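You operate a simulated robot arm through the tools that you are given. There is no shell and no other tool. Be economical: measure what you need, move in short steps, check, and stop when the job is done.

You are at the controls of a simulated two-armed robot. One attempt, no reset.

## Task
Fetch the teal paint pad and set it on the spray bench. Put the sanding pad on the top of the trolley away on the top of the grey bench. Put the green gauge on the steel table away on the spray bench. Open the bench drawer three, fetch the steel block and set it in the inside of the bench drawer three, then shut the three. Take the white bottle labelled "soap" from the steel table and put it on the top of the grey bench. Pick up the blue clip with one hand, pass it to the other hand and put it on the top of the prep bench. Pull the blue drawer open. The order is free. Set down upright: steel block, white bottle, blue clip.

The check looks at the end state, three seconds after you hand in, the way a careful person would. Anything else that was tipped, shoved, dropped, spilled or broken makes it a failure.

## Robot
Two 7-joint arms with two-finger parallel grippers on one trunk, on a base that drives. Base frame: it is fixed to the floor where the robot stands at the start and does not move with it; the origin is under the middle of the robot, x ahead of it, y to its left, z up. Readings come in cm, degrees, newtons and seconds.
The left shoulder is at the start at [3.9, 10.1, 116.1], the right one opposite. With the tool pointing down near the work surface each hand reaches from about 20 to 52 cm from the robot's upright axis, wherever it stands, measured 20 degrees to its own side. Places, roughly: bench drawer three [-200, 80, 70]; blue clip (9x5x10 cm) [-50, 140, 90]; blue drawer [110, -140, 70]; green gauge [-50, 75, 100]; inside of the bench drawer three [-200, 80, 70]; sanding pad (6x5x4 cm) [70, 0, 90]; spray bench [50, 110, 80]; steel block (6x4x8 cm) [-40, 80, 90]; teal paint pad (6x5x5 cm) [50, 10, 90]; top of the grey bench [190, 30, 70]; top of the prep bench [-220, 120, 90]; white bottle [-50, 100, 100]. Payload 2.4 kg a hand.
The tool frame of a hand sits at the grasp point between the pads (the TCP): z along the fingers, y along the line on which they close. The tips reach 2.4 cm beyond it. The gripper opens to 6.8 cm. The fingers are 1.7 cm wide and 1 cm thick; the gripper's body (4 by 7 cm) begins 4.1 cm behind the TCP.
Orientation is that of the tool frame in the base frame, as a unit quaternion [w, x, y, z]. With the fingers straight down and closing along the base's y, the tool's x points along the base's -x, its y along +y and its z along -z.

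## Interface
- The arms move only by the tool apply_moves. It takes "left_commands", "right_commands" or both (then of equal length, played together; a hand with none holds still); each is a list of rows, each an object (a shift or turn left out is 0, a gripper value left out holds the last) with "offset": the shift along the base's x, y, z in cm, a list of three; "dr": the turn, a rotation vector about the base's x, y, z in degrees, a list of three; "claw": the opening in per cent of the stroke, from 0 (shut) to 100 (fully open). In form: [{"offset": [x, y, z], "dr": [ax, ay, az], "claw": claw}, ...]. A call has 1 to 10 rows; each row is the pose to reach, as a shift and turn from the pose commanded when the call began. Each row takes 0.2 s and may step no farther than 5 cm and 8.6 degrees from the row before; otherwise, or with a gripper value out of range, the whole call is refused. Where a pose cannot be reached the arm comes as near as it can. A force on the tool above 40 N (or 10 N above the force at the start of the call, whichever is more), or a blocked arm, ends the call early, and 0.2 s more pass. The fingers move at their own pace (about 7.2 cm/s each) and stop on an object; they squeeze with about 40 N. The grip force told is the motor's: it shows also when the fingers shut on nothing. Time passes only in rows, and 0.2 s behind the last, so rows that repeat a pose let the fingers close. It gives the time, the measured TCP pose, the force on the tool (base axes), the opening and the grip force at its end, in the units of the frame above (readings bear some noise), with the torque about the TCP (base axes, N m) and any sound that the robot's microphone picked up.
- Cameras (640 x 400 px; columns grow to the right, rows downward): "scene" is now at [12.14, 1.73, 132.69]; the picture's right is [0.19, -0.98, 0.00], its down [-0.51, -0.10, -0.86] and it looks along [0.84, 0.16, -0.52] (base axes); focal length 253 px, centre (320, 200). "left" rides on the left gripper at [8.4, -1.1, -7.5] in its tool frame; the picture's right is [0.13, 0.99, 0.00], its down [-0.60, 0.08, -0.79] and it looks along [-0.79, 0.10, 0.61] (tool axes); focal length 251 px, centre (320, 200). "right" rides on the right gripper at [8.4, 1.1, -7.5] in its tool frame; the picture's right is [-0.13, 0.99, 0.00], its down [-0.60, -0.08, -0.79] and it looks along [-0.79, -0.10, 0.61] (tool axes); focal length 251 px, centre (320, 200). There is no depth. A picture from a camera that has moved, and an enlarged one, comes with that camera's place and axes in the base frame and with its lens.
- snapshot(camera): a new picture of that camera. No time passes.
- raise_lower(by): slides the trunk up (or, below 0, down) by that many cm; the arms and the scene camera ride with it, the base frame stays. It gives what a move gives, with no picture.
- drive_base(legs): drives the robot by 1 to 6 legs, each [ahead, left, turn to the left] in cm, cm and degrees, along the robot's own axes; the way and the turn of a leg run together, so that a leg with both is an arc; at most 150 cm and 180 degrees a leg. The arms and the cameras ride along, it lands a little off, and it stops where it bumps. It gives what a move gives.
- head_to(pan, tilt): turns the head with the scene camera to pan (to the left, within 86 degrees either way) and tilt (down, from -29 to 69), counted from straight ahead of the robot. It gives what a move gives.
- enlarge(camera, box): a new picture of the part [left, top, right, bottom] of that camera's present view, enlarged. No time passes.
- hand_in(): hands the job in; it is judged then, once.

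Go step by step. Nothing tells you exact positions but the pictures and the camera data: compare them with the known pose of the tool, close in by small moves and look again before you grip or let go. The budget is 483 turns and 246 pictures, counting those below and the enlarged ones. Unless the task says otherwise, let go and move clear before handing in.

The tools are called after ">>>" as name(argument=value, ...) on one line, values as JSON. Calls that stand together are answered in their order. apply_moves: Moves the arms, as the interface text tells. Its arguments: {"type":"object","properties":{"left_commands":{"type":"array"},"right_commands":{"type":"array"}},"required":[]} The other tools are called the same way: raise_lower (by) slides the trunk up or down; drive_base (legs) drives the base; head_to (pan, tilt) turns the head that bears the scene camera; snapshot (camera) takes a picture; enlarge (camera, box) takes an enlarged picture of a part of a camera's view; hand_in () hands the job in.

At the start:

```text
clock: 0.0
left_tool_pos: [38.75, 22.43, 111.53]
left_ee_rot: [0.0, 0.001, 1.0, 0.0]
left_force: [0.2, -0.8, 0.2]
left_ft_torque: [0.01, 0.01, -0.01]
left_opening: 6.8
left_grasp_force: 0.0
right_tool_pos: [37.36, -13.1, 118.02]
right_ee_rot: [0.0, 0.0, 1.0, 0.001]
right_force: [-0.1, -0.3, -0.5]
right_ft_torque: [-0.01, 0.01, -0.01]
right_opening: 6.83
right_grasp_force: 0.1
trunk travel left (down, up): [-37.5, 47.5]
robot x, y, heading: [-0.28, 0.32, -0.1]
head pan, tilt: [10.8, 31.1]
```

scene: 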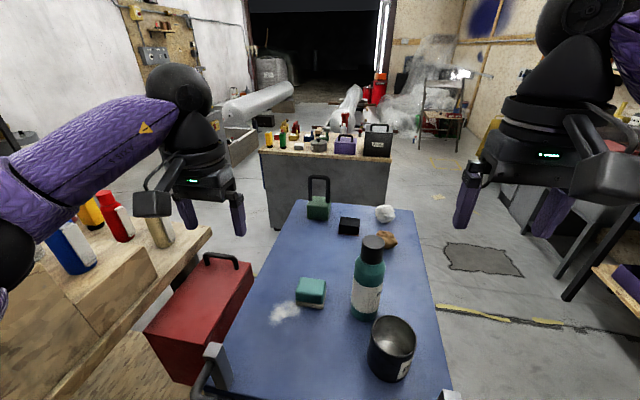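
right: 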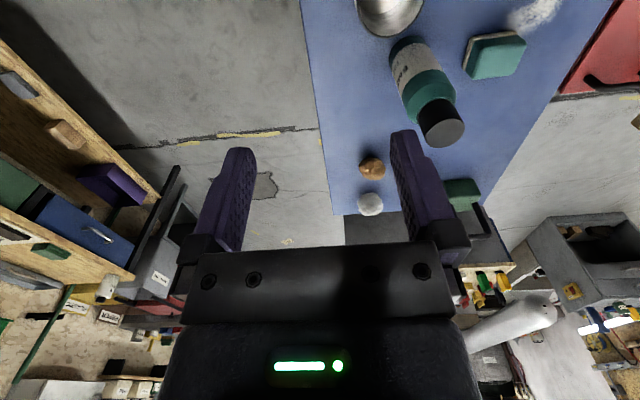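
left: 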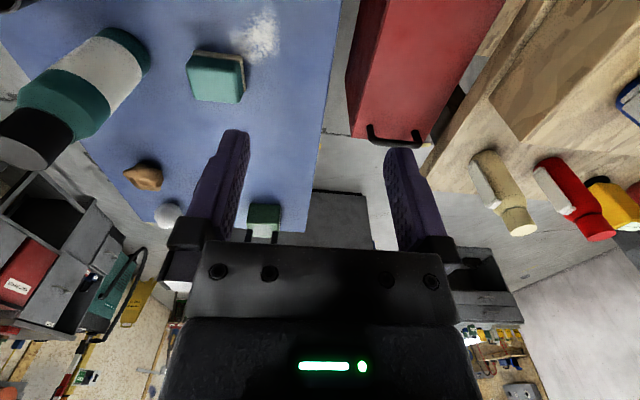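

I see the blue trolley ahead with the teal pad near [50, 10] and a black pad farther on, the grey bench behind it, and the spray bench at left. I'll look around first.

>>> enlarge(camera="scene", box=[220, 170, 460, 320])

>>> enlarge(camera="scene", box=[240, 100, 420, 212])

>>> head_to(pan=75, tilt=25)

```text
2.67 times, centred on (340, 245) of scene
camera zoom: at [12.14, 1.73, 132.69], right [0.19, -0.98, 0.0], down [-0.51, -0.1, -0.86], along [0.84, 0.16, -0.52], focal length 675 px, centre (267, 80)
```

zoom: 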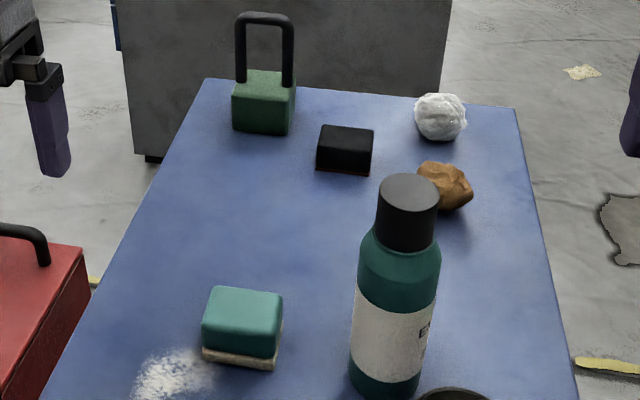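

```text
3.56 times, centred on (330, 156) of scene
camera zoom: at [12.14, 1.73, 132.69], right [0.19, -0.98, 0.0], down [-0.51, -0.1, -0.86], along [0.84, 0.16, -0.52], focal length 900 px, centre (284, 356)
```

zoom: 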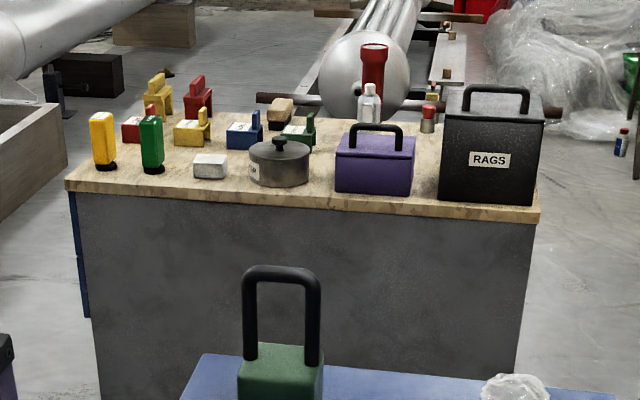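

```text
clock: 1.4
left_tool_pos: [38.87, 22.32, 111.5]
left_ee_rot: [-0.001, 0.0, 1.0, 0.0]
left_force: [0.0, -0.3, -0.4]
left_ft_torque: [0.0, -0.01, 0.0]
left_opening: 6.79
left_grasp_force: 0.0
right_tool_pos: [37.23, -13.01, 117.9]
right_ee_rot: [0.0, 0.0, 1.0, 0.001]
right_force: [-0.7, 0.3, 0.1]
right_ft_torque: [0.03, 0.01, 0.0]
right_opening: 6.79
right_grasp_force: 0.0
trunk travel left (down, up): [-37.5, 47.5]
robot x, y, heading: [-0.14, -0.35, 0.4]
head pan, tilt: [75.0, 25.0]
```

>>> snapshot(camera="scene")

>>> head_to(pan=-75, tilt=25)

>>> snapshot(camera="scene")

```text
240 pictures are left
camera scene: at [5.69, 8.94, 133.66], right [0.97, -0.26, 0.0], down [-0.11, -0.41, -0.91], along [0.24, 0.88, -0.42], focal length 253 px, centre (320, 200)
```

scene: 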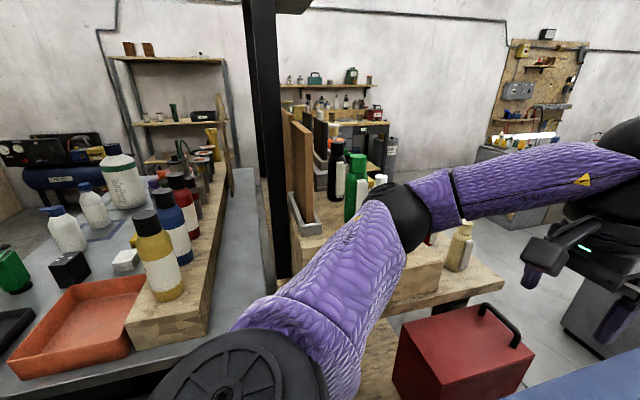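

```text
clock: 3.7
left_tool_pos: [38.84, 22.35, 111.42]
left_ee_rot: [0.0, 0.001, 1.0, 0.0]
left_force: [-0.6, -0.7, 0.5]
left_ft_torque: [-0.02, 0.0, -0.03]
left_opening: 6.81
left_grasp_force: 0.0
right_tool_pos: [37.26, -13.05, 118.0]
right_ee_rot: [0.0, 0.0, 1.0, 0.0]
right_force: [-0.4, -0.1, 0.2]
right_ft_torque: [0.01, 0.04, -0.02]
right_opening: 6.78
right_grasp_force: 0.0
trunk travel left (down, up): [-37.5, 47.5]
robot x, y, heading: [-0.05, -0.14, 0.2]
head pan, tilt: [-75.0, 25.0]
```

```text
239 pictures are left
camera scene: at [5.69, -8.85, 133.66], right [-0.97, -0.26, 0.0], down [-0.11, 0.41, -0.91], along [0.23, -0.88, -0.42], focal length 253 px, centre (320, 200)
```

scene: 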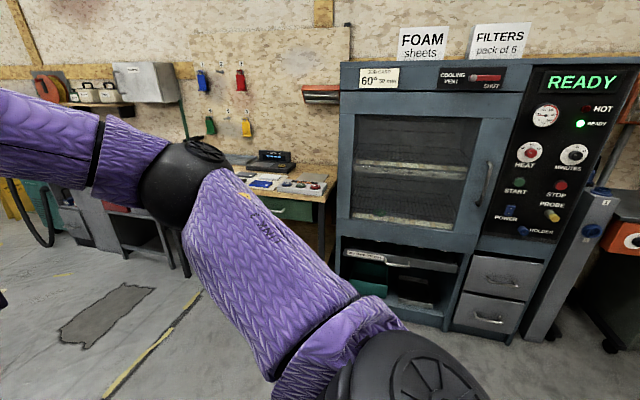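

The teal pad sits at about (47, 10.4) on the trolley. I'll bring the left hand over it for a close look.

>>> apply_moves(left_commands=[{"offset": [2.5, -4, 0]}, {"offset": [5, -8, -2]}, {"offset": [7, -11, -5]}, {"offset": [7, -11, -8]}])

>>> head_to(pan=10, tilt=45)

>>> snapshot(camera="left")

>>> snapshot(camera="scene")

```text
refused: row 2 steps farther than a row can; nothing moved
```

```text
clock: 5.3
left_tool_pos: [38.87, 22.38, 111.4]
left_ee_rot: [0.0, 0.0, 1.0, 0.0]
left_force: [0.2, -0.5, -0.8]
left_ft_torque: [-0.02, 0.0, 0.0]
left_opening: 6.81
left_grasp_force: 0.0
right_tool_pos: [37.2, -13.02, 117.88]
right_ee_rot: [0.0, 0.0, 1.0, 0.0]
right_force: [0.5, -0.1, 0.1]
right_ft_torque: [0.0, -0.02, -0.01]
right_opening: 6.81
right_grasp_force: 0.2
trunk travel left (down, up): [-37.5, 47.5]
robot x, y, heading: [0.12, -0.03, 0.2]
head pan, tilt: [10.0, 45.0]
```

```text
238 pictures are left
camera left: at [30.59, 21.26, 119.15], right [-0.13, 0.99, 0.0], down [0.6, 0.08, 0.79], along [0.79, 0.1, -0.61], focal length 251 px, centre (320, 200)
```

left: 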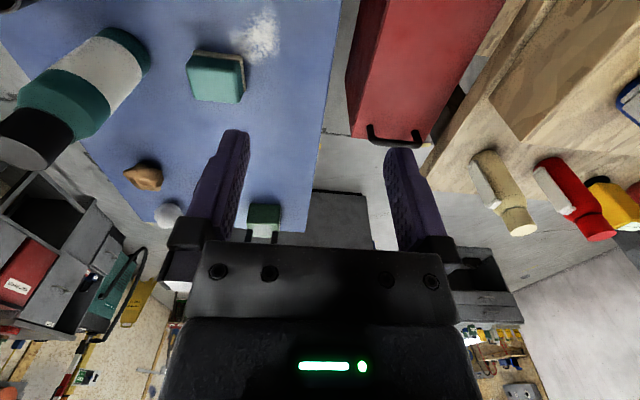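

```text
237 pictures are left
camera scene: at [11.31, 1.45, 130.6], right [0.17, -0.98, 0.0], down [-0.7, -0.12, -0.71], along [0.7, 0.12, -0.71], focal length 253 px, centre (320, 200)
```

scene: 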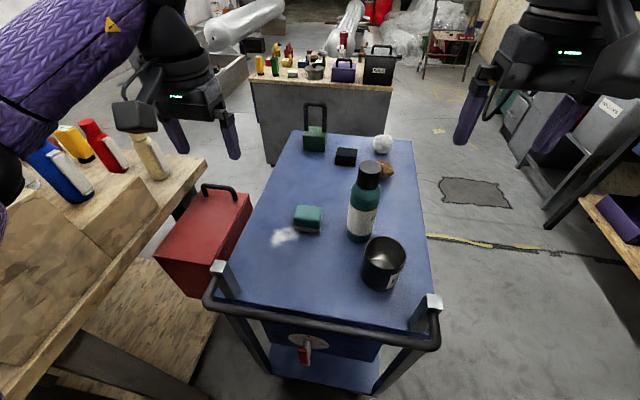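

The call was refused because a step was too long; I'll repeat with shorter ones.

>>> apply_moves(left_commands=[{"offset": [2, -4, 0]}, {"offset": [4, -8, -1]}, {"offset": [6, -11, -3]}, {"offset": [6, -12, -7.5]}])

>>> snapshot(camera="left")

```text
clock: 6.3
left_tool_pos: [44.93, 10.35, 103.77]
left_ee_rot: [0.0, 0.0, 1.0, 0.0]
left_force: [-0.2, 0.0, -0.1]
left_ft_torque: [-0.04, -0.01, 0.0]
left_opening: 6.78
left_grasp_force: 0.0
right_tool_pos: [37.29, -13.09, 117.93]
right_ee_rot: [0.0, 0.0, 1.0, 0.0]
right_force: [0.1, -0.3, 0.5]
right_ft_torque: [0.03, 0.02, -0.01]
right_opening: 6.82
right_grasp_force: 0.1
trunk travel left (down, up): [-37.5, 47.5]
robot x, y, heading: [-0.15, -0.23, 0.1]
head pan, tilt: [10.0, 45.0]
```

```text
236 pictures are left
camera left: at [36.65, 9.25, 111.46], right [-0.13, 0.99, 0.0], down [0.6, 0.08, 0.79], along [0.79, 0.1, -0.61], focal length 251 px, centre (320, 200)
```

left: 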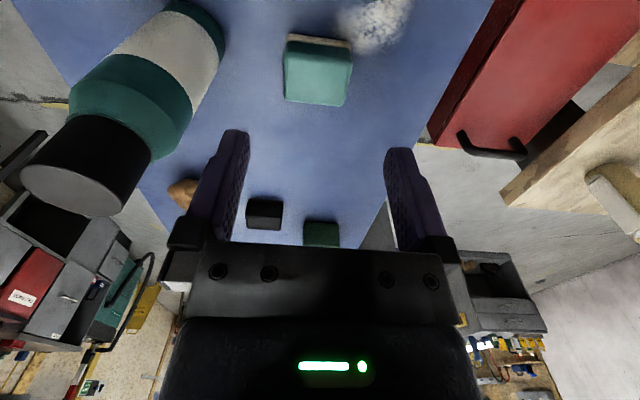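

The pad lies square to the base axes, roughly 5 cm wide along y at y≈10.3. I'll move above it and go down.

>>> apply_moves(left_commands=[{"offset": [2.2, 0, -2]}, {"offset": [2.2, 0, -6]}, {"offset": [2.2, 0, -9]}])

>>> snapshot(camera="left")

>>> snapshot(camera="scene")

```text
clock: 7.1
left_tool_pos: [46.81, 10.29, 94.96]
left_ee_rot: [0.0, 0.0, 1.0, 0.0]
left_force: [0.2, -0.7, 0.9]
left_ft_torque: [0.0, 0.03, 0.0]
left_opening: 6.78
left_grasp_force: 0.1
right_tool_pos: [37.25, -13.06, 118.01]
right_ee_rot: [0.0, 0.0, 1.0, 0.0]
right_force: [0.2, -0.9, 0.4]
right_ft_torque: [0.01, 0.02, -0.02]
right_opening: 6.82
right_grasp_force: 0.1
trunk travel left (down, up): [-37.5, 47.5]
robot x, y, heading: [-0.08, 0.03, 0.1]
head pan, tilt: [10.0, 45.0]
```

```text
235 pictures are left
camera left: at [38.6, 9.19, 102.53], right [-0.13, 0.99, 0.0], down [0.6, 0.08, 0.79], along [0.79, 0.1, -0.61], focal length 251 px, centre (320, 200)
```

left: 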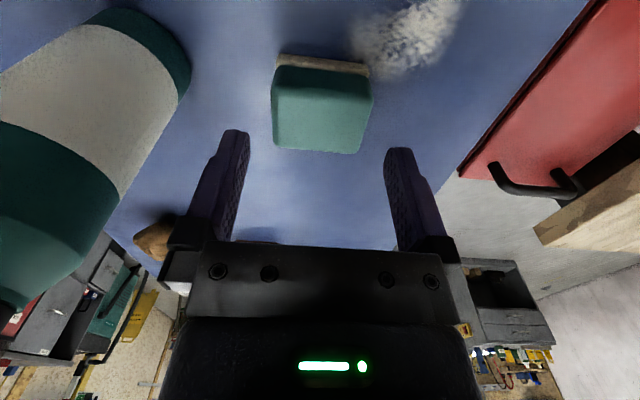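

```text
234 pictures are left
camera scene: at [11.31, 1.45, 130.6], right [0.17, -0.98, 0.0], down [-0.7, -0.12, -0.71], along [0.7, 0.12, -0.71], focal length 253 px, centre (320, 200)
```

scene: 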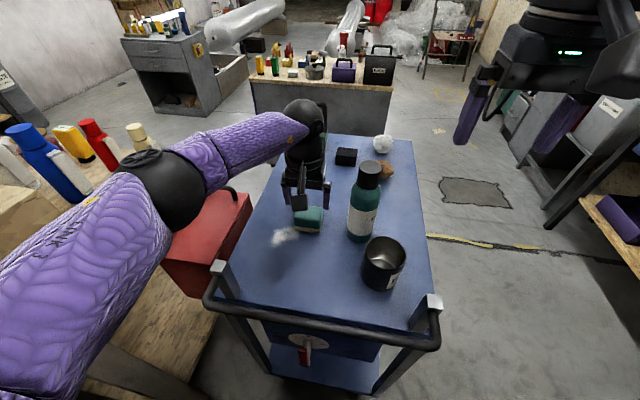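

Triangulation puts the pad's centre at (47.4, 10.4), top at z≈89.6, with its 6 cm side along y. I'll turn the hand 90° to grip across the 5 cm side instead, with the camera swinging away from the bottle.

>>> apply_moves(left_commands=[{"offset": [0, 0, 4], "dr": [0, 0, -8.5]}, {"offset": [0, 0, 4], "dr": [0, 0, -17]}, {"offset": [0, 0, 4], "dr": [0, 0, -25.5]}, {"offset": [0, 0, 4], "dr": [0, 0, -34]}, {"offset": [0, 0, 4], "dr": [0, 0, -42.5]}, {"offset": [0, 0, 4], "dr": [0, 0, -51]}, {"offset": [0, 0, 4], "dr": [0, 0, -59.5]}, {"offset": [0, 0, 4], "dr": [0, 0, -68]}, {"offset": [0, 0, 4], "dr": [0, 0, -76.5]}, {"offset": [0, 0, 4], "dr": [0, 0, -85]}])

>>> apply_moves(left_commands=[{"dr": [0, 0, -5]}])

>>> snapshot(camera="left")

```text
clock: 9.3
left_tool_pos: [26.46, 7.14, 99.66]
left_ee_rot: [0.001, 0.647, 0.763, 0.001]
left_force: [-0.7, -0.3, 0.5]
left_ft_torque: [0.02, -0.03, -0.02]
left_opening: 6.8
left_grasp_force: 0.1
left hand out of reach, approached as far as the arm can: row 4, 5, 6, 7, 8, 9, 10
right_tool_pos: [37.23, -13.13, 118.02]
right_ee_rot: [0.0, 0.001, 1.0, 0.0]
right_force: [-0.2, -0.5, -0.2]
right_ft_torque: [-0.01, -0.03, -0.01]
right_opening: 6.8
right_grasp_force: 0.0
trunk travel left (down, up): [-37.5, 47.5]
robot x, y, heading: [0.05, 0.08, -0.0]
head pan, tilt: [10.0, 45.0]
```

```text
clock: 9.7
left_tool_pos: [26.35, 7.32, 99.5]
left_ee_rot: [0.0, 0.663, 0.748, 0.002]
left_force: [0.3, -0.2, -0.9]
left_ft_torque: [0.02, -0.01, 0.01]
left_opening: 6.78
left_grasp_force: 0.0
right_tool_pos: [37.23, -13.1, 117.93]
right_ee_rot: [0.0, 0.0, 1.0, -0.001]
right_force: [-0.3, 0.0, -0.7]
right_ft_torque: [0.01, 0.02, -0.01]
right_opening: 6.8
right_grasp_force: 0.0
trunk travel left (down, up): [-37.5, 47.5]
robot x, y, heading: [-0.16, 0.12, 0.2]
head pan, tilt: [10.0, 45.0]
```

```text
233 pictures are left
camera left: at [24.39, 15.51, 107.2], right [0.97, 0.25, 0.0], down [0.15, -0.59, 0.79], along [0.2, -0.77, -0.61], focal length 251 px, centre (320, 200)
```

left: 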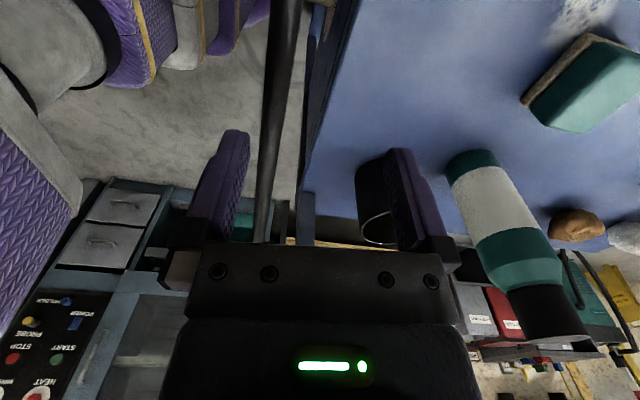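

That turn is out of reach here, so I'll turn back and grip along y with careful centring.

>>> apply_moves(left_commands=[{"dr": [0, 0, 8.5]}, {"dr": [0, 0, 17]}, {"dr": [0, 0, 25.5]}, {"dr": [0, 0, 34]}, {"dr": [0, 0, 42.5]}, {"dr": [0, 0, 51]}, {"dr": [0, 0, 59.5]}, {"dr": [0, 0, 68]}, {"dr": [0, 0, 76.5]}, {"dr": [0, 0, 82.5]}])

```text
clock: 11.9
left_tool_pos: [25.64, 8.1, 100.07]
left_ee_rot: [-0.001, 0.026, 1.0, 0.002]
left_force: [0.2, -0.3, 0.5]
left_ft_torque: [0.02, -0.03, 0.0]
left_opening: 6.8
left_grasp_force: 0.0
right_tool_pos: [37.31, -13.07, 117.98]
right_ee_rot: [0.0, 0.0, 1.0, 0.0]
right_force: [0.5, 0.5, -0.4]
right_ft_torque: [-0.02, -0.01, -0.01]
right_opening: 6.78
right_grasp_force: 0.0
trunk travel left (down, up): [-37.5, 47.5]
robot x, y, heading: [-0.18, -0.2, -0.1]
head pan, tilt: [10.0, 45.0]
```

>>> apply_moves(left_commands=[{"offset": [4.5, 1, 0], "dr": [0, 0, 3]}, {"offset": [9, 2, 0], "dr": [0, 0, 3]}, {"offset": [13.5, 2.3, 0], "dr": [0, 0, 3]}, {"offset": [18, 2.3, 0], "dr": [0, 0, 3]}, {"offset": [21.7, 2.3, -2], "dr": [0, 0, 3]}, {"offset": [21.7, 2.3, -6], "dr": [0, 0, 3]}])

>>> snapshot(camera="left")

```text
clock: 13.3
left_tool_pos: [47.22, 10.29, 93.87]
left_ee_rot: [-0.002, 0.003, 1.0, 0.001]
left_force: [1.0, 0.5, -0.2]
left_ft_torque: [0.03, -0.02, -0.04]
left_opening: 6.81
left_grasp_force: 0.1
right_tool_pos: [37.34, -12.99, 118.04]
right_ee_rot: [0.0, 0.0, 1.0, 0.0]
right_force: [0.3, -0.9, 0.6]
right_ft_torque: [-0.02, -0.02, -0.04]
right_opening: 6.81
right_grasp_force: 0.0
trunk travel left (down, up): [-37.5, 47.5]
robot x, y, heading: [-0.13, -0.29, 0.2]
head pan, tilt: [10.0, 45.0]
```

```text
232 pictures are left
camera left: at [38.96, 9.18, 101.56], right [-0.12, 0.99, 0.0], down [0.61, 0.07, 0.79], along [0.79, 0.1, -0.61], focal length 251 px, centre (320, 200)
```

left: 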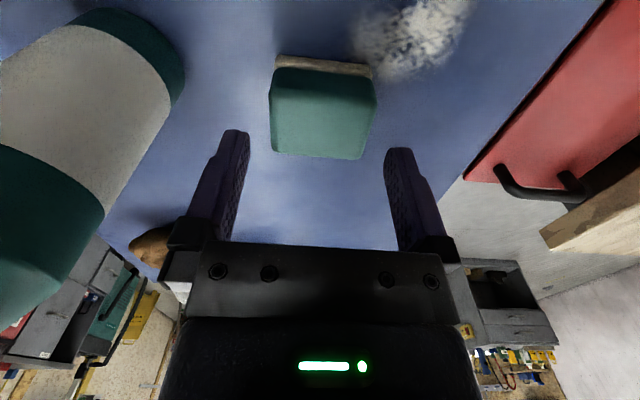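

>>> apply_moves(left_commands=[{"offset": [0.1, 0.1, -1.5]}, {"offset": [0.1, 0.1, -3]}, {"offset": [0.1, 0.1, -4]}])

>>> snapshot(camera="left")

```text
clock: 14.1
left_tool_pos: [47.26, 10.52, 89.91]
left_ee_rot: [-0.002, 0.002, 1.0, 0.001]
left_force: [0.6, -0.6, 0.5]
left_ft_torque: [0.0, -0.01, -0.03]
left_opening: 6.78
left_grasp_force: 0.0
right_tool_pos: [37.24, -13.14, 118.02]
right_ee_rot: [0.001, 0.0, 1.0, -0.001]
right_force: [0.6, -0.3, 0.2]
right_ft_torque: [0.0, -0.01, -0.01]
right_opening: 6.81
right_grasp_force: 0.1
trunk travel left (down, up): [-37.5, 47.5]
robot x, y, heading: [0.14, -0.15, -0.2]
head pan, tilt: [10.0, 45.0]
```

```text
231 pictures are left
camera left: at [39.19, 9.41, 97.66], right [-0.13, 0.99, 0.0], down [0.61, 0.07, 0.79], along [0.79, 0.1, -0.61], focal length 251 px, centre (320, 200)
```

left: 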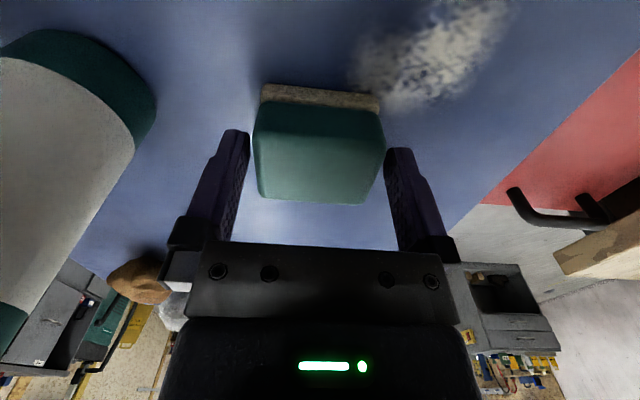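

The fingers straddle the pad cleanly. I'll go slightly lower, then close and lift.

>>> apply_moves(left_commands=[{"offset": [0, -0.1, -0.7]}, {"offset": [0, -0.1, -1.4]}, {"offset": [0, -0.1, -1.4], "claw": 0}, {"offset": [0, -0.1, -1.4], "claw": 0}, {"offset": [0, -0.1, -1.4], "claw": 0}])

```text
clock: 15.3
left_tool_pos: [47.45, 10.48, 88.59]
left_ee_rot: [0.0, 0.002, 1.0, 0.002]
left_force: [-0.1, 0.1, 1.2]
left_ft_torque: [-0.06, -0.03, -0.02]
left_opening: 5.94
left_grasp_force: 39.8
right_tool_pos: [37.27, -12.98, 117.96]
right_ee_rot: [0.0, 0.001, 1.0, 0.0]
right_force: [0.1, 0.5, -0.9]
right_ft_torque: [-0.01, -0.01, 0.01]
right_opening: 6.79
right_grasp_force: 0.1
trunk travel left (down, up): [-37.5, 47.5]
robot x, y, heading: [-0.44, -0.19, 0.1]
head pan, tilt: [10.0, 45.0]
```

Gripped at 5.9 cm. I'll lift and pull the hand back over the robot's side.

>>> apply_moves(left_commands=[{"offset": [0, 0, 4]}, {"offset": [0, 0, 8]}, {"offset": [0, 0, 13]}, {"offset": [0, 0, 18]}, {"offset": [-3, 3, 21]}, {"offset": [-6, 6, 23]}, {"offset": [-9.5, 9, 23]}, {"offset": [-13, 12, 23]}])

>>> head_to(pan=-30, tilt=40)

>>> snapshot(camera="scene")

```text
refused: row 5 steps farther than a row can; nothing moved
```

```text
clock: 16.4
left_tool_pos: [47.57, 10.49, 88.61]
left_ee_rot: [-0.001, 0.001, 1.0, 0.002]
left_force: [-0.4, 0.7, 1.0]
left_ft_torque: [-0.01, -0.02, 0.01]
left_opening: 5.96
left_grasp_force: 40.4
right_tool_pos: [37.17, -12.97, 117.91]
right_ee_rot: [0.0, 0.0, 1.0, 0.0]
right_force: [0.4, 0.2, -0.2]
right_ft_torque: [-0.01, -0.01, 0.04]
right_opening: 6.81
right_grasp_force: 0.0
trunk travel left (down, up): [-37.5, 47.5]
robot x, y, heading: [0.06, 0.0, -0.1]
head pan, tilt: [-30.0, 40.0]
```

```text
230 pictures are left
camera scene: at [10.66, -4.21, 131.33], right [-0.5, -0.87, 0.0], down [-0.56, 0.32, -0.77], along [0.66, -0.38, -0.64], focal length 253 px, centre (320, 200)
```

scene: 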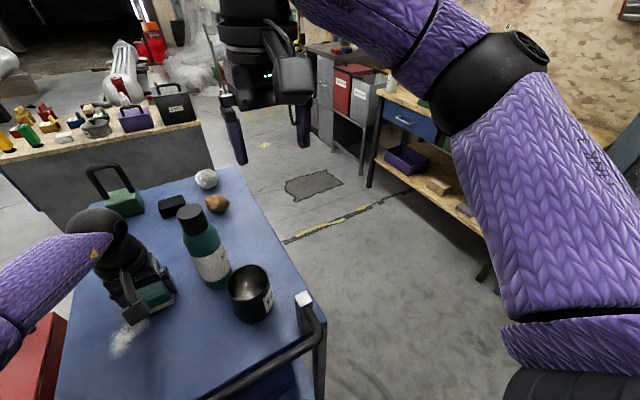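

>>> apply_moves(left_commands=[{"offset": [0, 0, 4]}, {"offset": [0, 0, 8]}, {"offset": [0, 0, 12]}, {"offset": [0, 0, 16]}, {"offset": [-2, 2, 19]}, {"offset": [-5, 4, 22]}, {"offset": [-8.5, 7, 23]}, {"offset": [-12, 10, 23]}, {"offset": [-15, 12, 23]}])

>>> drive_base(legs=[[0, -50, 0], [60, 0, 0]])

>>> snapshot(camera="scene")

```text
clock: 18.4
left_tool_pos: [32.31, 22.5, 111.63]
left_ee_rot: [-0.001, 0.001, 1.0, 0.002]
left_force: [0.7, 0.2, -1.0]
left_ft_torque: [0.0, 0.01, -0.04]
left_opening: 5.95
left_grasp_force: 39.9
right_tool_pos: [37.17, -13.01, 117.99]
right_ee_rot: [-0.001, 0.0, 1.0, 0.001]
right_force: [-0.5, 0.2, 0.4]
right_ft_torque: [0.0, 0.0, -0.02]
right_opening: 6.8
right_grasp_force: 0.0
trunk travel left (down, up): [-37.5, 47.5]
robot x, y, heading: [-0.07, -0.3, -0.1]
head pan, tilt: [-30.0, 40.0]
```

```text
clock: 24.3
left_tool_pos: [93.11, -28.08, 111.74]
left_ee_rot: [-0.001, 0.007, 1.0, 0.001]
left_force: [-0.6, 0.4, -0.7]
left_ft_torque: [0.0, 0.03, 0.01]
left_opening: 5.92
left_grasp_force: 39.7
right_tool_pos: [97.56, -63.72, 117.95]
right_ee_rot: [0.0, 0.006, 1.0, 0.0]
right_force: [-0.4, -0.4, -0.1]
right_ft_torque: [-0.02, -0.01, 0.01]
right_opening: 6.82
right_grasp_force: 0.0
trunk travel left (down, up): [-37.5, 47.5]
robot x, y, heading: [60.09, -50.58, -0.8]
head pan, tilt: [-30.0, 40.0]
```

```text
229 pictures are left
camera scene: at [71.01, -54.49, 131.32], right [-0.51, -0.86, 0.0], down [-0.55, 0.33, -0.77], along [0.66, -0.39, -0.64], focal length 253 px, centre (320, 200)
```

scene: 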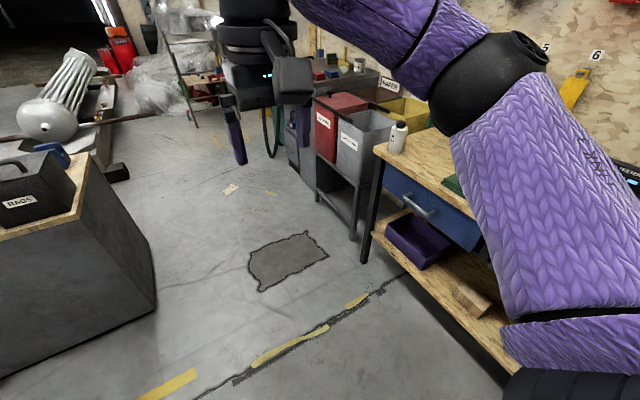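

I'm now right of the trolley. I'll turn left 90° to face it and come slightly nearer.

>>> drive_base(legs=[[0, 0, 90.5], [6, 0, 0]])

>>> head_to(pan=0, tilt=45)

>>> snapshot(camera="scene")

>>> snapshot(camera="right")

```text
clock: 29.2
left_tool_pos: [36.94, -12.31, 111.48]
left_ee_rot: [0.002, 0.715, -0.699, 0.0]
left_force: [0.2, 0.4, -0.7]
left_ft_torque: [-0.03, -0.01, -0.03]
left_opening: 5.93
left_grasp_force: 39.8
right_tool_pos: [72.31, -6.48, 117.98]
right_ee_rot: [0.0, 0.715, -0.699, 0.0]
right_force: [0.1, 0.4, 0.7]
right_ft_torque: [0.0, 0.0, 0.01]
right_opening: 6.83
right_grasp_force: 0.0
trunk travel left (down, up): [-37.5, 47.5]
robot x, y, heading: [60.31, -44.21, 91.7]
head pan, tilt: [-30.0, 40.0]
```

```text
clock: 30.1
left_tool_pos: [36.94, -12.27, 111.77]
left_ee_rot: [0.002, 0.715, -0.699, -0.001]
left_force: [-0.3, 0.0, 0.3]
left_ft_torque: [-0.03, 0.0, 0.0]
left_opening: 5.92
left_grasp_force: 40.1
right_tool_pos: [72.37, -6.55, 118.08]
right_ee_rot: [-0.001, 0.716, -0.698, 0.0]
right_force: [0.4, -0.3, 0.3]
right_ft_torque: [-0.03, 0.02, 0.01]
right_opening: 6.8
right_grasp_force: 0.0
trunk travel left (down, up): [-37.5, 47.5]
robot x, y, heading: [60.38, -44.17, 91.5]
head pan, tilt: [0.0, 45.0]
```

```text
228 pictures are left
camera scene: at [59.68, -32.47, 130.6], right [1.0, 0.02, 0.0], down [0.02, -0.71, -0.71], along [-0.02, 0.71, -0.71], focal length 253 px, centre (320, 200)
```

scene: 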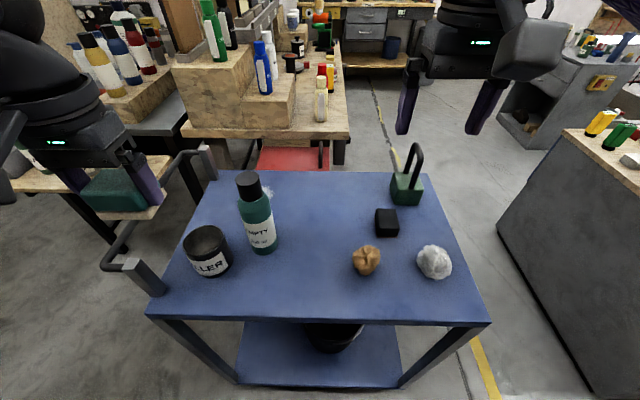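

```text
227 pictures are left
camera right: at [71.61, -14.85, 125.53], right [-0.99, 0.1, 0.0], down [0.06, 0.61, 0.79], along [0.08, 0.79, -0.61], focal length 251 px, centre (320, 200)
```

right: 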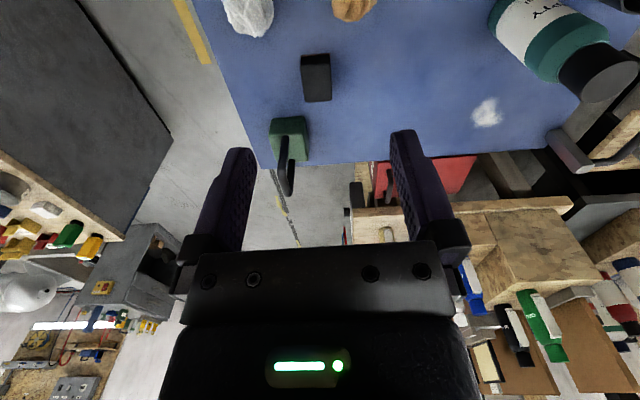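

The sanding pad (black, brown underside) is near (73.5, 3.2). I'll bring the right hand above it.

>>> apply_moves(right_commands=[{"offset": [0.3, 3, -3]}, {"offset": [0.6, 5, -7]}, {"offset": [1, 6, -11.5]}, {"offset": [1, 7, -16]}])

>>> snapshot(camera="right")

```text
clock: 31.1
left_tool_pos: [36.99, -12.22, 111.63]
left_ee_rot: [0.002, 0.715, -0.699, 0.0]
left_force: [-0.7, 0.0, -1.2]
left_ft_torque: [0.01, -0.02, -0.03]
left_opening: 5.96
left_grasp_force: 40.4
right_tool_pos: [73.38, 0.52, 101.73]
right_ee_rot: [0.001, 0.715, -0.699, 0.0]
right_force: [-0.1, 0.4, 0.2]
right_ft_torque: [-0.01, 0.0, -0.03]
right_opening: 6.8
right_grasp_force: 0.2
trunk travel left (down, up): [-37.5, 47.5]
robot x, y, heading: [60.22, -44.04, 91.4]
head pan, tilt: [0.0, 45.0]
```

```text
226 pictures are left
camera right: at [72.67, -7.74, 109.38], right [-0.99, 0.1, 0.0], down [0.06, 0.61, 0.79], along [0.08, 0.79, -0.61], focal length 251 px, centre (320, 200)
```

right: 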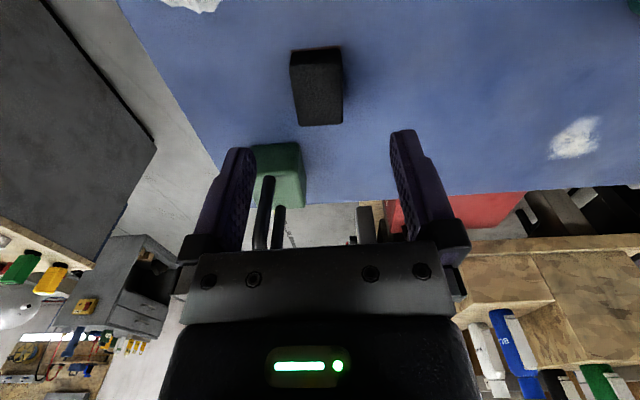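

>>> apply_moves(right_commands=[{"offset": [0.6, 3.4, -1.5]}, {"offset": [0.6, 3.4, -5.5]}, {"offset": [0.6, 3.4, -9.5]}])

>>> snapshot(camera="right")

```text
clock: 31.9
left_tool_pos: [37.06, -12.34, 111.72]
left_ee_rot: [0.002, 0.715, -0.7, -0.001]
left_force: [0.2, 0.0, -1.0]
left_ft_torque: [0.02, 0.03, 0.0]
left_opening: 5.93
left_grasp_force: 39.9
right_tool_pos: [73.98, 3.76, 92.43]
right_ee_rot: [0.0, 0.716, -0.698, 0.0]
right_force: [0.3, 0.1, 0.7]
right_ft_torque: [-0.01, 0.0, -0.01]
right_opening: 6.8
right_grasp_force: 0.1
trunk travel left (down, up): [-37.5, 47.5]
robot x, y, heading: [60.45, -44.27, 91.4]
head pan, tilt: [0.0, 45.0]
```

```text
225 pictures are left
camera right: at [73.21, -4.51, 99.96], right [-0.99, 0.1, 0.0], down [0.06, 0.61, 0.79], along [0.08, 0.79, -0.61], focal length 251 px, centre (320, 200)
```

right: 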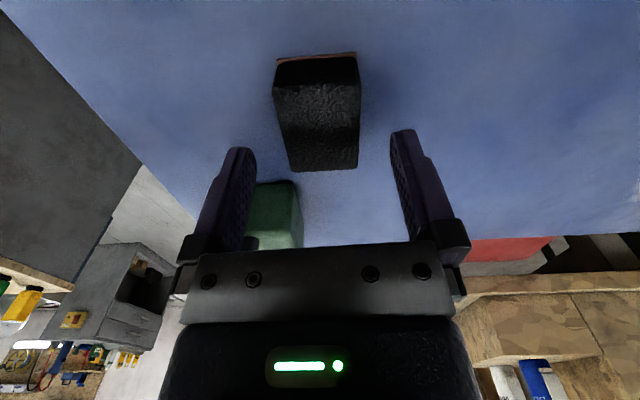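

>>> apply_moves(right_commands=[{"offset": [0, 0.1, -2]}, {"offset": [0, 0.1, -3.4]}, {"offset": [0, 0.1, -4.2]}, {"offset": [0, 0.1, -4.2], "claw": 0}, {"offset": [0, 0.1, -4.2], "claw": 0}, {"offset": [0, 0.1, -4.2], "claw": 0}])

>>> snapshot(camera="right")

```text
clock: 33.3
left_tool_pos: [36.99, -12.28, 111.62]
left_ee_rot: [0.001, 0.715, -0.699, 0.0]
left_force: [-0.1, 0.9, -0.8]
left_ft_torque: [-0.03, -0.02, 0.02]
left_opening: 5.93
left_grasp_force: 39.8
right_tool_pos: [73.96, 3.85, 88.26]
right_ee_rot: [0.0, 0.716, -0.698, 0.001]
right_force: [-0.2, -0.9, 0.4]
right_ft_torque: [0.02, 0.01, -0.02]
right_opening: 4.43
right_grasp_force: 40.8
trunk travel left (down, up): [-37.5, 47.5]
robot x, y, heading: [60.26, -44.15, 91.4]
head pan, tilt: [0.0, 45.0]
```

```text
224 pictures are left
camera right: at [73.26, -4.36, 95.85], right [-0.99, 0.1, 0.0], down [0.06, 0.61, 0.79], along [0.08, 0.79, -0.61], focal length 251 px, centre (320, 200)
```

right: 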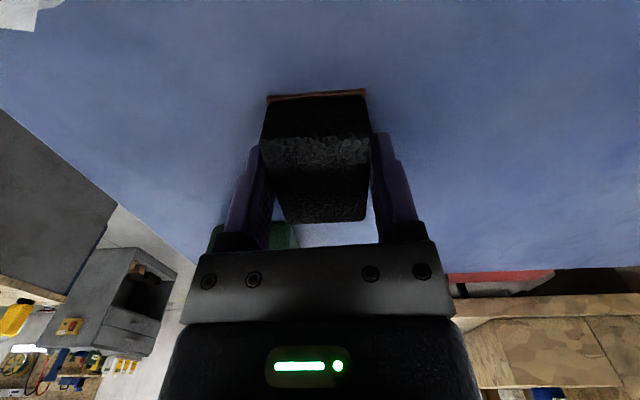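

Gripped at 4.4 cm. I'll lift, retract, and drive to the grey bench.

>>> apply_moves(right_commands=[{"offset": [0, 0, 4.5]}, {"offset": [0, 0, 9]}, {"offset": [0, 0, 13.5]}, {"offset": [0, 0, 18]}, {"offset": [0, -2, 22]}, {"offset": [0, -6, 24]}, {"offset": [0, -11, 24]}, {"offset": [0, -15, 24]}])

>>> drive_base(legs=[[0, -72, 0], [62, 0, 0], [0, 0, -91]])

>>> snapshot(camera="scene")

```text
clock: 35.1
left_tool_pos: [36.94, -12.34, 111.61]
left_ee_rot: [0.001, 0.715, -0.699, 0.0]
left_force: [0.9, 0.3, -0.6]
left_ft_torque: [0.0, -0.02, 0.02]
left_opening: 5.93
left_grasp_force: 39.9
right_tool_pos: [73.97, -11.1, 112.6]
right_ee_rot: [0.0, 0.715, -0.699, 0.0]
right_force: [0.2, 0.2, -0.7]
right_ft_torque: [0.04, 0.0, 0.02]
right_opening: 4.41
right_grasp_force: 40.9
trunk travel left (down, up): [-37.5, 47.5]
robot x, y, heading: [59.85, -44.03, 91.5]
head pan, tilt: [0.0, 45.0]
```

```text
clock: 46.1
left_tool_pos: [164.72, 41.59, 111.74]
left_ee_rot: [-0.001, 0.01, 1.0, 0.001]
left_force: [-0.4, 0.2, -1.1]
left_ft_torque: [0.0, -0.02, -0.03]
left_opening: 5.94
left_grasp_force: 39.9
right_tool_pos: [164.48, 4.6, 112.26]
right_ee_rot: [-0.001, 0.01, 1.0, 0.001]
right_force: [0.0, -0.8, -0.1]
right_ft_torque: [0.01, -0.01, -0.01]
right_opening: 4.41
right_grasp_force: 39.9
trunk travel left (down, up): [-37.5, 47.5]
robot x, y, heading: [132.05, 20.03, -1.3]
head pan, tilt: [0.0, 45.0]
```

```text
223 pictures are left
camera scene: at [143.31, 19.62, 130.6], right [-0.02, -1.0, 0.0], down [-0.71, 0.01, -0.71], along [0.71, -0.01, -0.71], focal length 253 px, centre (320, 200)
```

scene: 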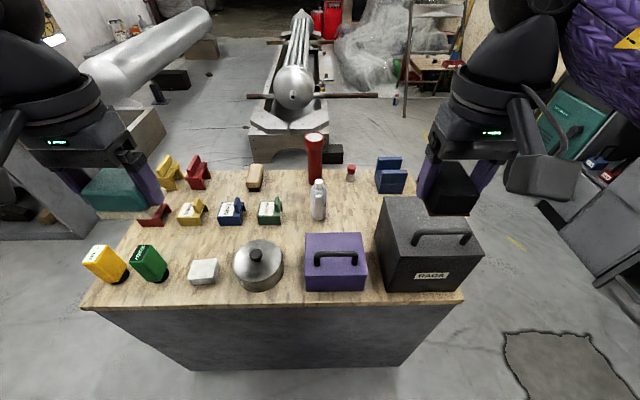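

The grey bench top is at z≈70, front edge x≈169. A free patch lies at about (187, 54), behind the white block and before the clips; I'll shift left to put the right hand in front of it.

>>> drive_base(legs=[[0, 47, 1.3], [12, 0, 0]])

>>> snapshot(camera="scene")

>>> snapshot(camera="right")

```text
clock: 49.7
left_tool_pos: [175.99, 90.05, 111.68]
left_ee_rot: [-0.001, -0.004, 1.0, 0.002]
left_force: [-0.9, -0.1, -0.9]
left_ft_torque: [0.0, 0.01, -0.02]
left_opening: 5.93
left_grasp_force: 39.8
right_tool_pos: [176.76, 53.07, 112.27]
right_ee_rot: [0.0, -0.005, 1.0, 0.0]
right_force: [-0.1, 0.5, -0.7]
right_ft_torque: [-0.02, -0.01, -0.01]
right_opening: 4.37
right_grasp_force: 39.8
trunk travel left (down, up): [-37.5, 47.5]
robot x, y, heading: [143.77, 66.98, 0.5]
head pan, tilt: [0.0, 45.0]
```

```text
222 pictures are left
camera scene: at [155.2, 67.41, 130.59], right [0.01, -1.0, 0.0], down [-0.71, -0.01, -0.71], along [0.71, 0.01, -0.71], focal length 253 px, centre (320, 200)
```

scene: 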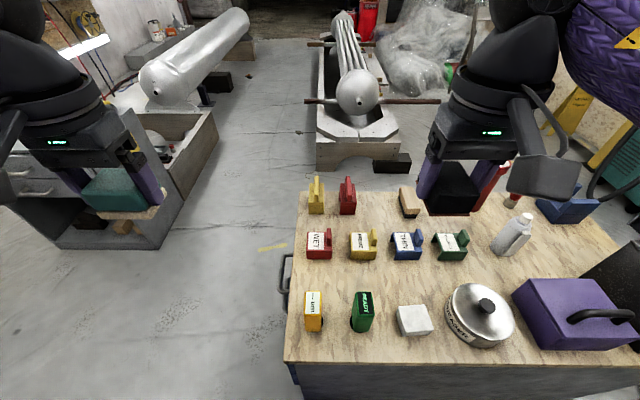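

```text
221 pictures are left
camera right: at [168.49, 54.24, 119.92], right [0.12, 0.99, 0.0], down [0.61, -0.07, 0.79], along [0.79, -0.09, -0.61], focal length 251 px, centre (320, 200)
```

right: 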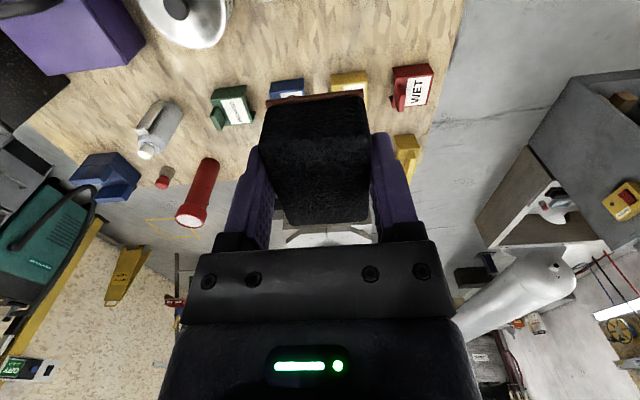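

The free patch is about (187, 50), between x≈179 and 192.5. I'll move over it and down.

>>> apply_moves(right_commands=[{"offset": [4.5, -1, 0]}, {"offset": [8.5, -2, -2]}, {"offset": [10.2, -3, -6]}, {"offset": [10.2, -3, -11]}, {"offset": [10.2, -3, -16]}, {"offset": [10.2, -3, -21]}, {"offset": [10.2, -3, -26]}, {"offset": [10.2, -3, -30]}])

>>> snapshot(camera="right")

>>> snapshot(camera="scene")

```text
clock: 51.5
left_tool_pos: [175.94, 90.03, 111.69]
left_ee_rot: [-0.001, -0.004, 1.0, 0.002]
left_force: [0.2, 0.3, -0.6]
left_ft_torque: [0.02, 0.02, 0.02]
left_opening: 5.94
left_grasp_force: 40.5
right_tool_pos: [186.55, 50.14, 82.46]
right_ee_rot: [0.0, -0.004, 1.0, 0.001]
right_force: [0.6, -0.5, -0.2]
right_ft_torque: [0.0, 0.0, 0.0]
right_opening: 4.39
right_grasp_force: 40.2
trunk travel left (down, up): [-37.5, 47.5]
robot x, y, heading: [143.75, 66.97, 0.7]
head pan, tilt: [0.0, 45.0]
```

```text
220 pictures are left
camera right: at [178.37, 51.32, 89.95], right [0.12, 0.99, 0.0], down [0.6, -0.07, 0.79], along [0.79, -0.1, -0.61], focal length 251 px, centre (320, 200)
```

right: 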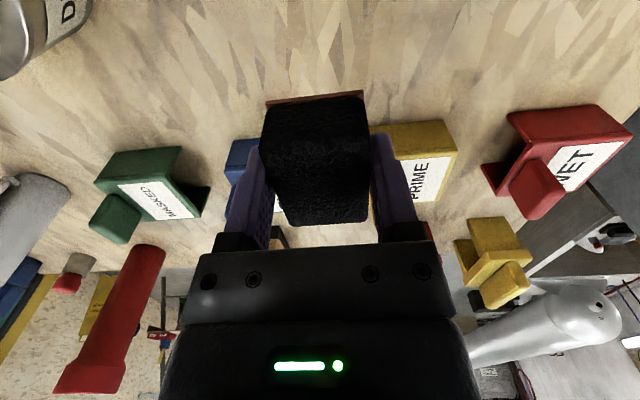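

```text
219 pictures are left
camera scene: at [155.14, 67.41, 130.6], right [0.01, -1.0, 0.0], down [-0.71, -0.01, -0.71], along [0.71, 0.01, -0.71], focal length 253 px, centre (320, 200)
```

scene: 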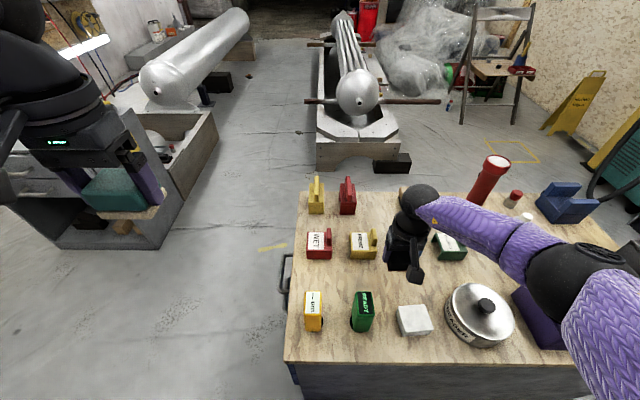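

>>> apply_moves(right_commands=[{"offset": [-1, 0, -4]}, {"offset": [-1, 0, -7]}, {"offset": [-1, 0, -8]}, {"offset": [-1, 0, -8.4]}, {"offset": [-1, 0, -8.8]}])

>>> snapshot(camera="right")

```text
clock: 52.3
left_tool_pos: [175.48, 90.1, 111.89]
left_ee_rot: [0.001, -0.004, 1.0, 0.0]
left_force: [0.7, -0.6, -1.0]
left_ft_torque: [0.03, -0.01, 0.04]
left_opening: 5.94
left_grasp_force: 39.7
right_tool_pos: [185.85, 50.24, 75.1]
right_ee_rot: [0.005, -0.003, 1.0, 0.002]
right_force: [-14.6, 0.1, 35.8]
right_ft_torque: [-0.07, 0.61, 0.01]
right_opening: 4.4
right_grasp_force: 40.1
trunk travel left (down, up): [-37.5, 47.5]
robot x, y, heading: [143.44, 67.23, 0.3]
head pan, tilt: [0.0, 45.0]
stopped in row 3 (right hand): the force on the tool passed its limit at 49 N (the readings are from after the stop); the commanded pose is now the measured one
```

```text
218 pictures are left
camera right: at [177.64, 51.48, 82.69], right [0.12, 0.99, 0.0], down [0.6, -0.08, 0.8], along [0.79, -0.1, -0.6], focal length 251 px, centre (320, 200)
```

right: 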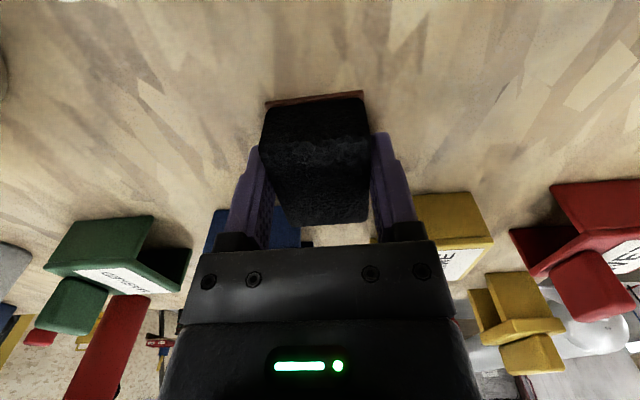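

Contact made: the pad is on the bench. I'll ease the pressure, release and rise.

>>> apply_moves(right_commands=[{"offset": [0, 0, 0.2]}, {"offset": [0, 0, 0.2], "claw": 100}, {"offset": [0, 0, 0.2], "claw": 100}, {"offset": [0, 0, 4]}, {"offset": [0, 0, 8]}, {"offset": [0, 0, 12]}, {"offset": [0, 0, 16]}, {"offset": [0, 0, 20]}])

>>> snapshot(camera="right")

```text
clock: 54.1
left_tool_pos: [175.96, 89.94, 111.72]
left_ee_rot: [-0.001, -0.004, 1.0, 0.002]
left_force: [0.2, -0.5, -0.6]
left_ft_torque: [0.03, 0.01, 0.0]
left_opening: 5.92
left_grasp_force: 40.0
right_tool_pos: [186.09, 50.19, 94.88]
right_ee_rot: [0.003, -0.003, 1.0, 0.0]
right_force: [1.0, -0.2, -0.4]
right_ft_torque: [0.01, -0.02, -0.02]
right_opening: 6.81
right_grasp_force: 0.0
trunk travel left (down, up): [-37.5, 47.5]
robot x, y, heading: [143.48, 67.38, 0.5]
head pan, tilt: [0.0, 45.0]
```

```text
217 pictures are left
camera right: at [177.81, 51.43, 102.43], right [0.12, 0.99, 0.0], down [0.6, -0.07, 0.8], along [0.79, -0.1, -0.61], focal length 251 px, centre (320, 200)
```

right: 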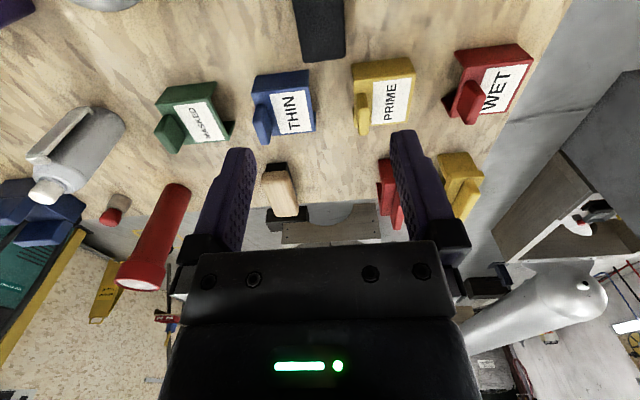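

The sanding pad is down neatly. Now I'll retract the right arm and turn around toward the spray bench.

>>> apply_moves(right_commands=[{"offset": [0, 0, 5]}, {"offset": [-3, 1, 9]}, {"offset": [-7, 2, 12]}, {"offset": [-11, 3, 14]}, {"offset": [-12, 3, 17]}])

>>> drive_base(legs=[[-25, 0, 0], [0, 0, 180]])

>>> head_to(pan=0, tilt=35)

>>> snapshot(camera="scene")

```text
refused: row 2 steps farther than a row can; nothing moved
```

```text
clock: 63.3
left_tool_pos: [86.14, 44.84, 111.76]
left_ee_rot: [0.002, 1.0, -0.006, 0.001]
left_force: [0.1, -0.1, 0.3]
left_ft_torque: [0.0, 0.0, -0.01]
left_opening: 5.94
left_grasp_force: 40.2
right_tool_pos: [76.53, 84.78, 94.91]
right_ee_rot: [0.0, 1.0, -0.005, -0.003]
right_force: [-0.4, 0.1, 1.1]
right_ft_torque: [-0.04, -0.05, -0.02]
right_opening: 6.8
right_grasp_force: 0.1
trunk travel left (down, up): [-37.5, 47.5]
robot x, y, heading: [118.7, 67.04, 179.5]
head pan, tilt: [0.0, 45.0]
```

```text
clock: 64.0
left_tool_pos: [86.16, 45.01, 111.69]
left_ee_rot: [0.002, 1.0, -0.005, 0.001]
left_force: [0.0, 0.1, 0.1]
left_ft_torque: [0.0, 0.04, -0.02]
left_opening: 5.93
left_grasp_force: 40.2
right_tool_pos: [76.49, 84.73, 94.86]
right_ee_rot: [0.002, 1.0, -0.005, -0.003]
right_force: [0.1, 0.4, -0.3]
right_ft_torque: [0.02, -0.04, -0.01]
right_opening: 6.79
right_grasp_force: 0.0
trunk travel left (down, up): [-37.5, 47.5]
robot x, y, heading: [118.76, 67.32, 179.3]
head pan, tilt: [0.0, 35.0]
```

```text
216 pictures are left
camera scene: at [106.16, 67.18, 132.08], right [0.01, 1.0, 0.0], down [0.57, 0.0, -0.82], along [-0.82, 0.01, -0.57], focal length 253 px, centre (320, 200)
```

scene: 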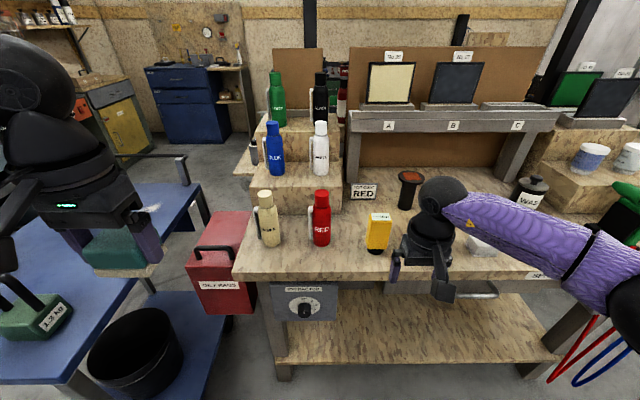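

The right arm must come back properly first; I'll raise and retract it now, then look.

>>> apply_moves(right_commands=[{"offset": [0, 0, 5]}, {"offset": [3, 0, 8]}, {"offset": [7, 0, 11]}, {"offset": [11, 0, 14]}, {"offset": [12, 0, 17]}])

>>> head_to(pan=-15, tilt=40)

>>> snapshot(camera="scene")

```text
clock: 65.2
left_tool_pos: [86.17, 45.07, 111.78]
left_ee_rot: [0.002, 1.0, -0.005, 0.0]
left_force: [-0.3, -0.3, -1.0]
left_ft_torque: [0.0, -0.04, -0.01]
left_opening: 5.94
left_grasp_force: 40.1
right_tool_pos: [88.91, 84.74, 111.85]
right_ee_rot: [0.0, 1.0, -0.005, -0.003]
right_force: [-0.3, -0.2, 0.4]
right_ft_torque: [-0.02, -0.02, 0.0]
right_opening: 6.79
right_grasp_force: 0.0
trunk travel left (down, up): [-37.5, 47.5]
robot x, y, heading: [119.04, 67.29, 179.5]
head pan, tilt: [0.0, 35.0]
```

```text
clock: 66.0
left_tool_pos: [86.13, 44.88, 111.68]
left_ee_rot: [0.001, 1.0, -0.005, 0.001]
left_force: [0.2, -0.1, -0.6]
left_ft_torque: [-0.01, -0.03, 0.0]
left_opening: 5.94
left_grasp_force: 40.2
right_tool_pos: [88.78, 84.69, 111.79]
right_ee_rot: [0.001, 1.0, -0.005, -0.002]
right_force: [0.7, 0.1, -1.2]
right_ft_torque: [0.0, -0.02, -0.01]
right_opening: 6.8
right_grasp_force: 0.0
trunk travel left (down, up): [-37.5, 47.5]
robot x, y, heading: [118.51, 67.16, 179.5]
head pan, tilt: [-15.0, 40.0]
```

```text
215 pictures are left
camera scene: at [106.77, 69.37, 131.33], right [0.27, 0.96, 0.0], down [0.62, -0.17, -0.77], along [-0.74, 0.2, -0.64], focal length 253 px, centre (320, 200)
```

scene: 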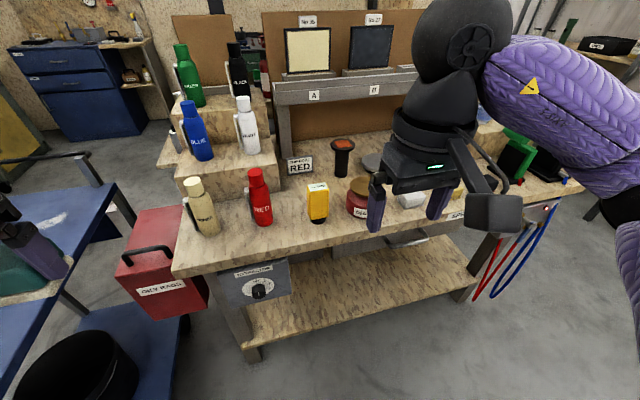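

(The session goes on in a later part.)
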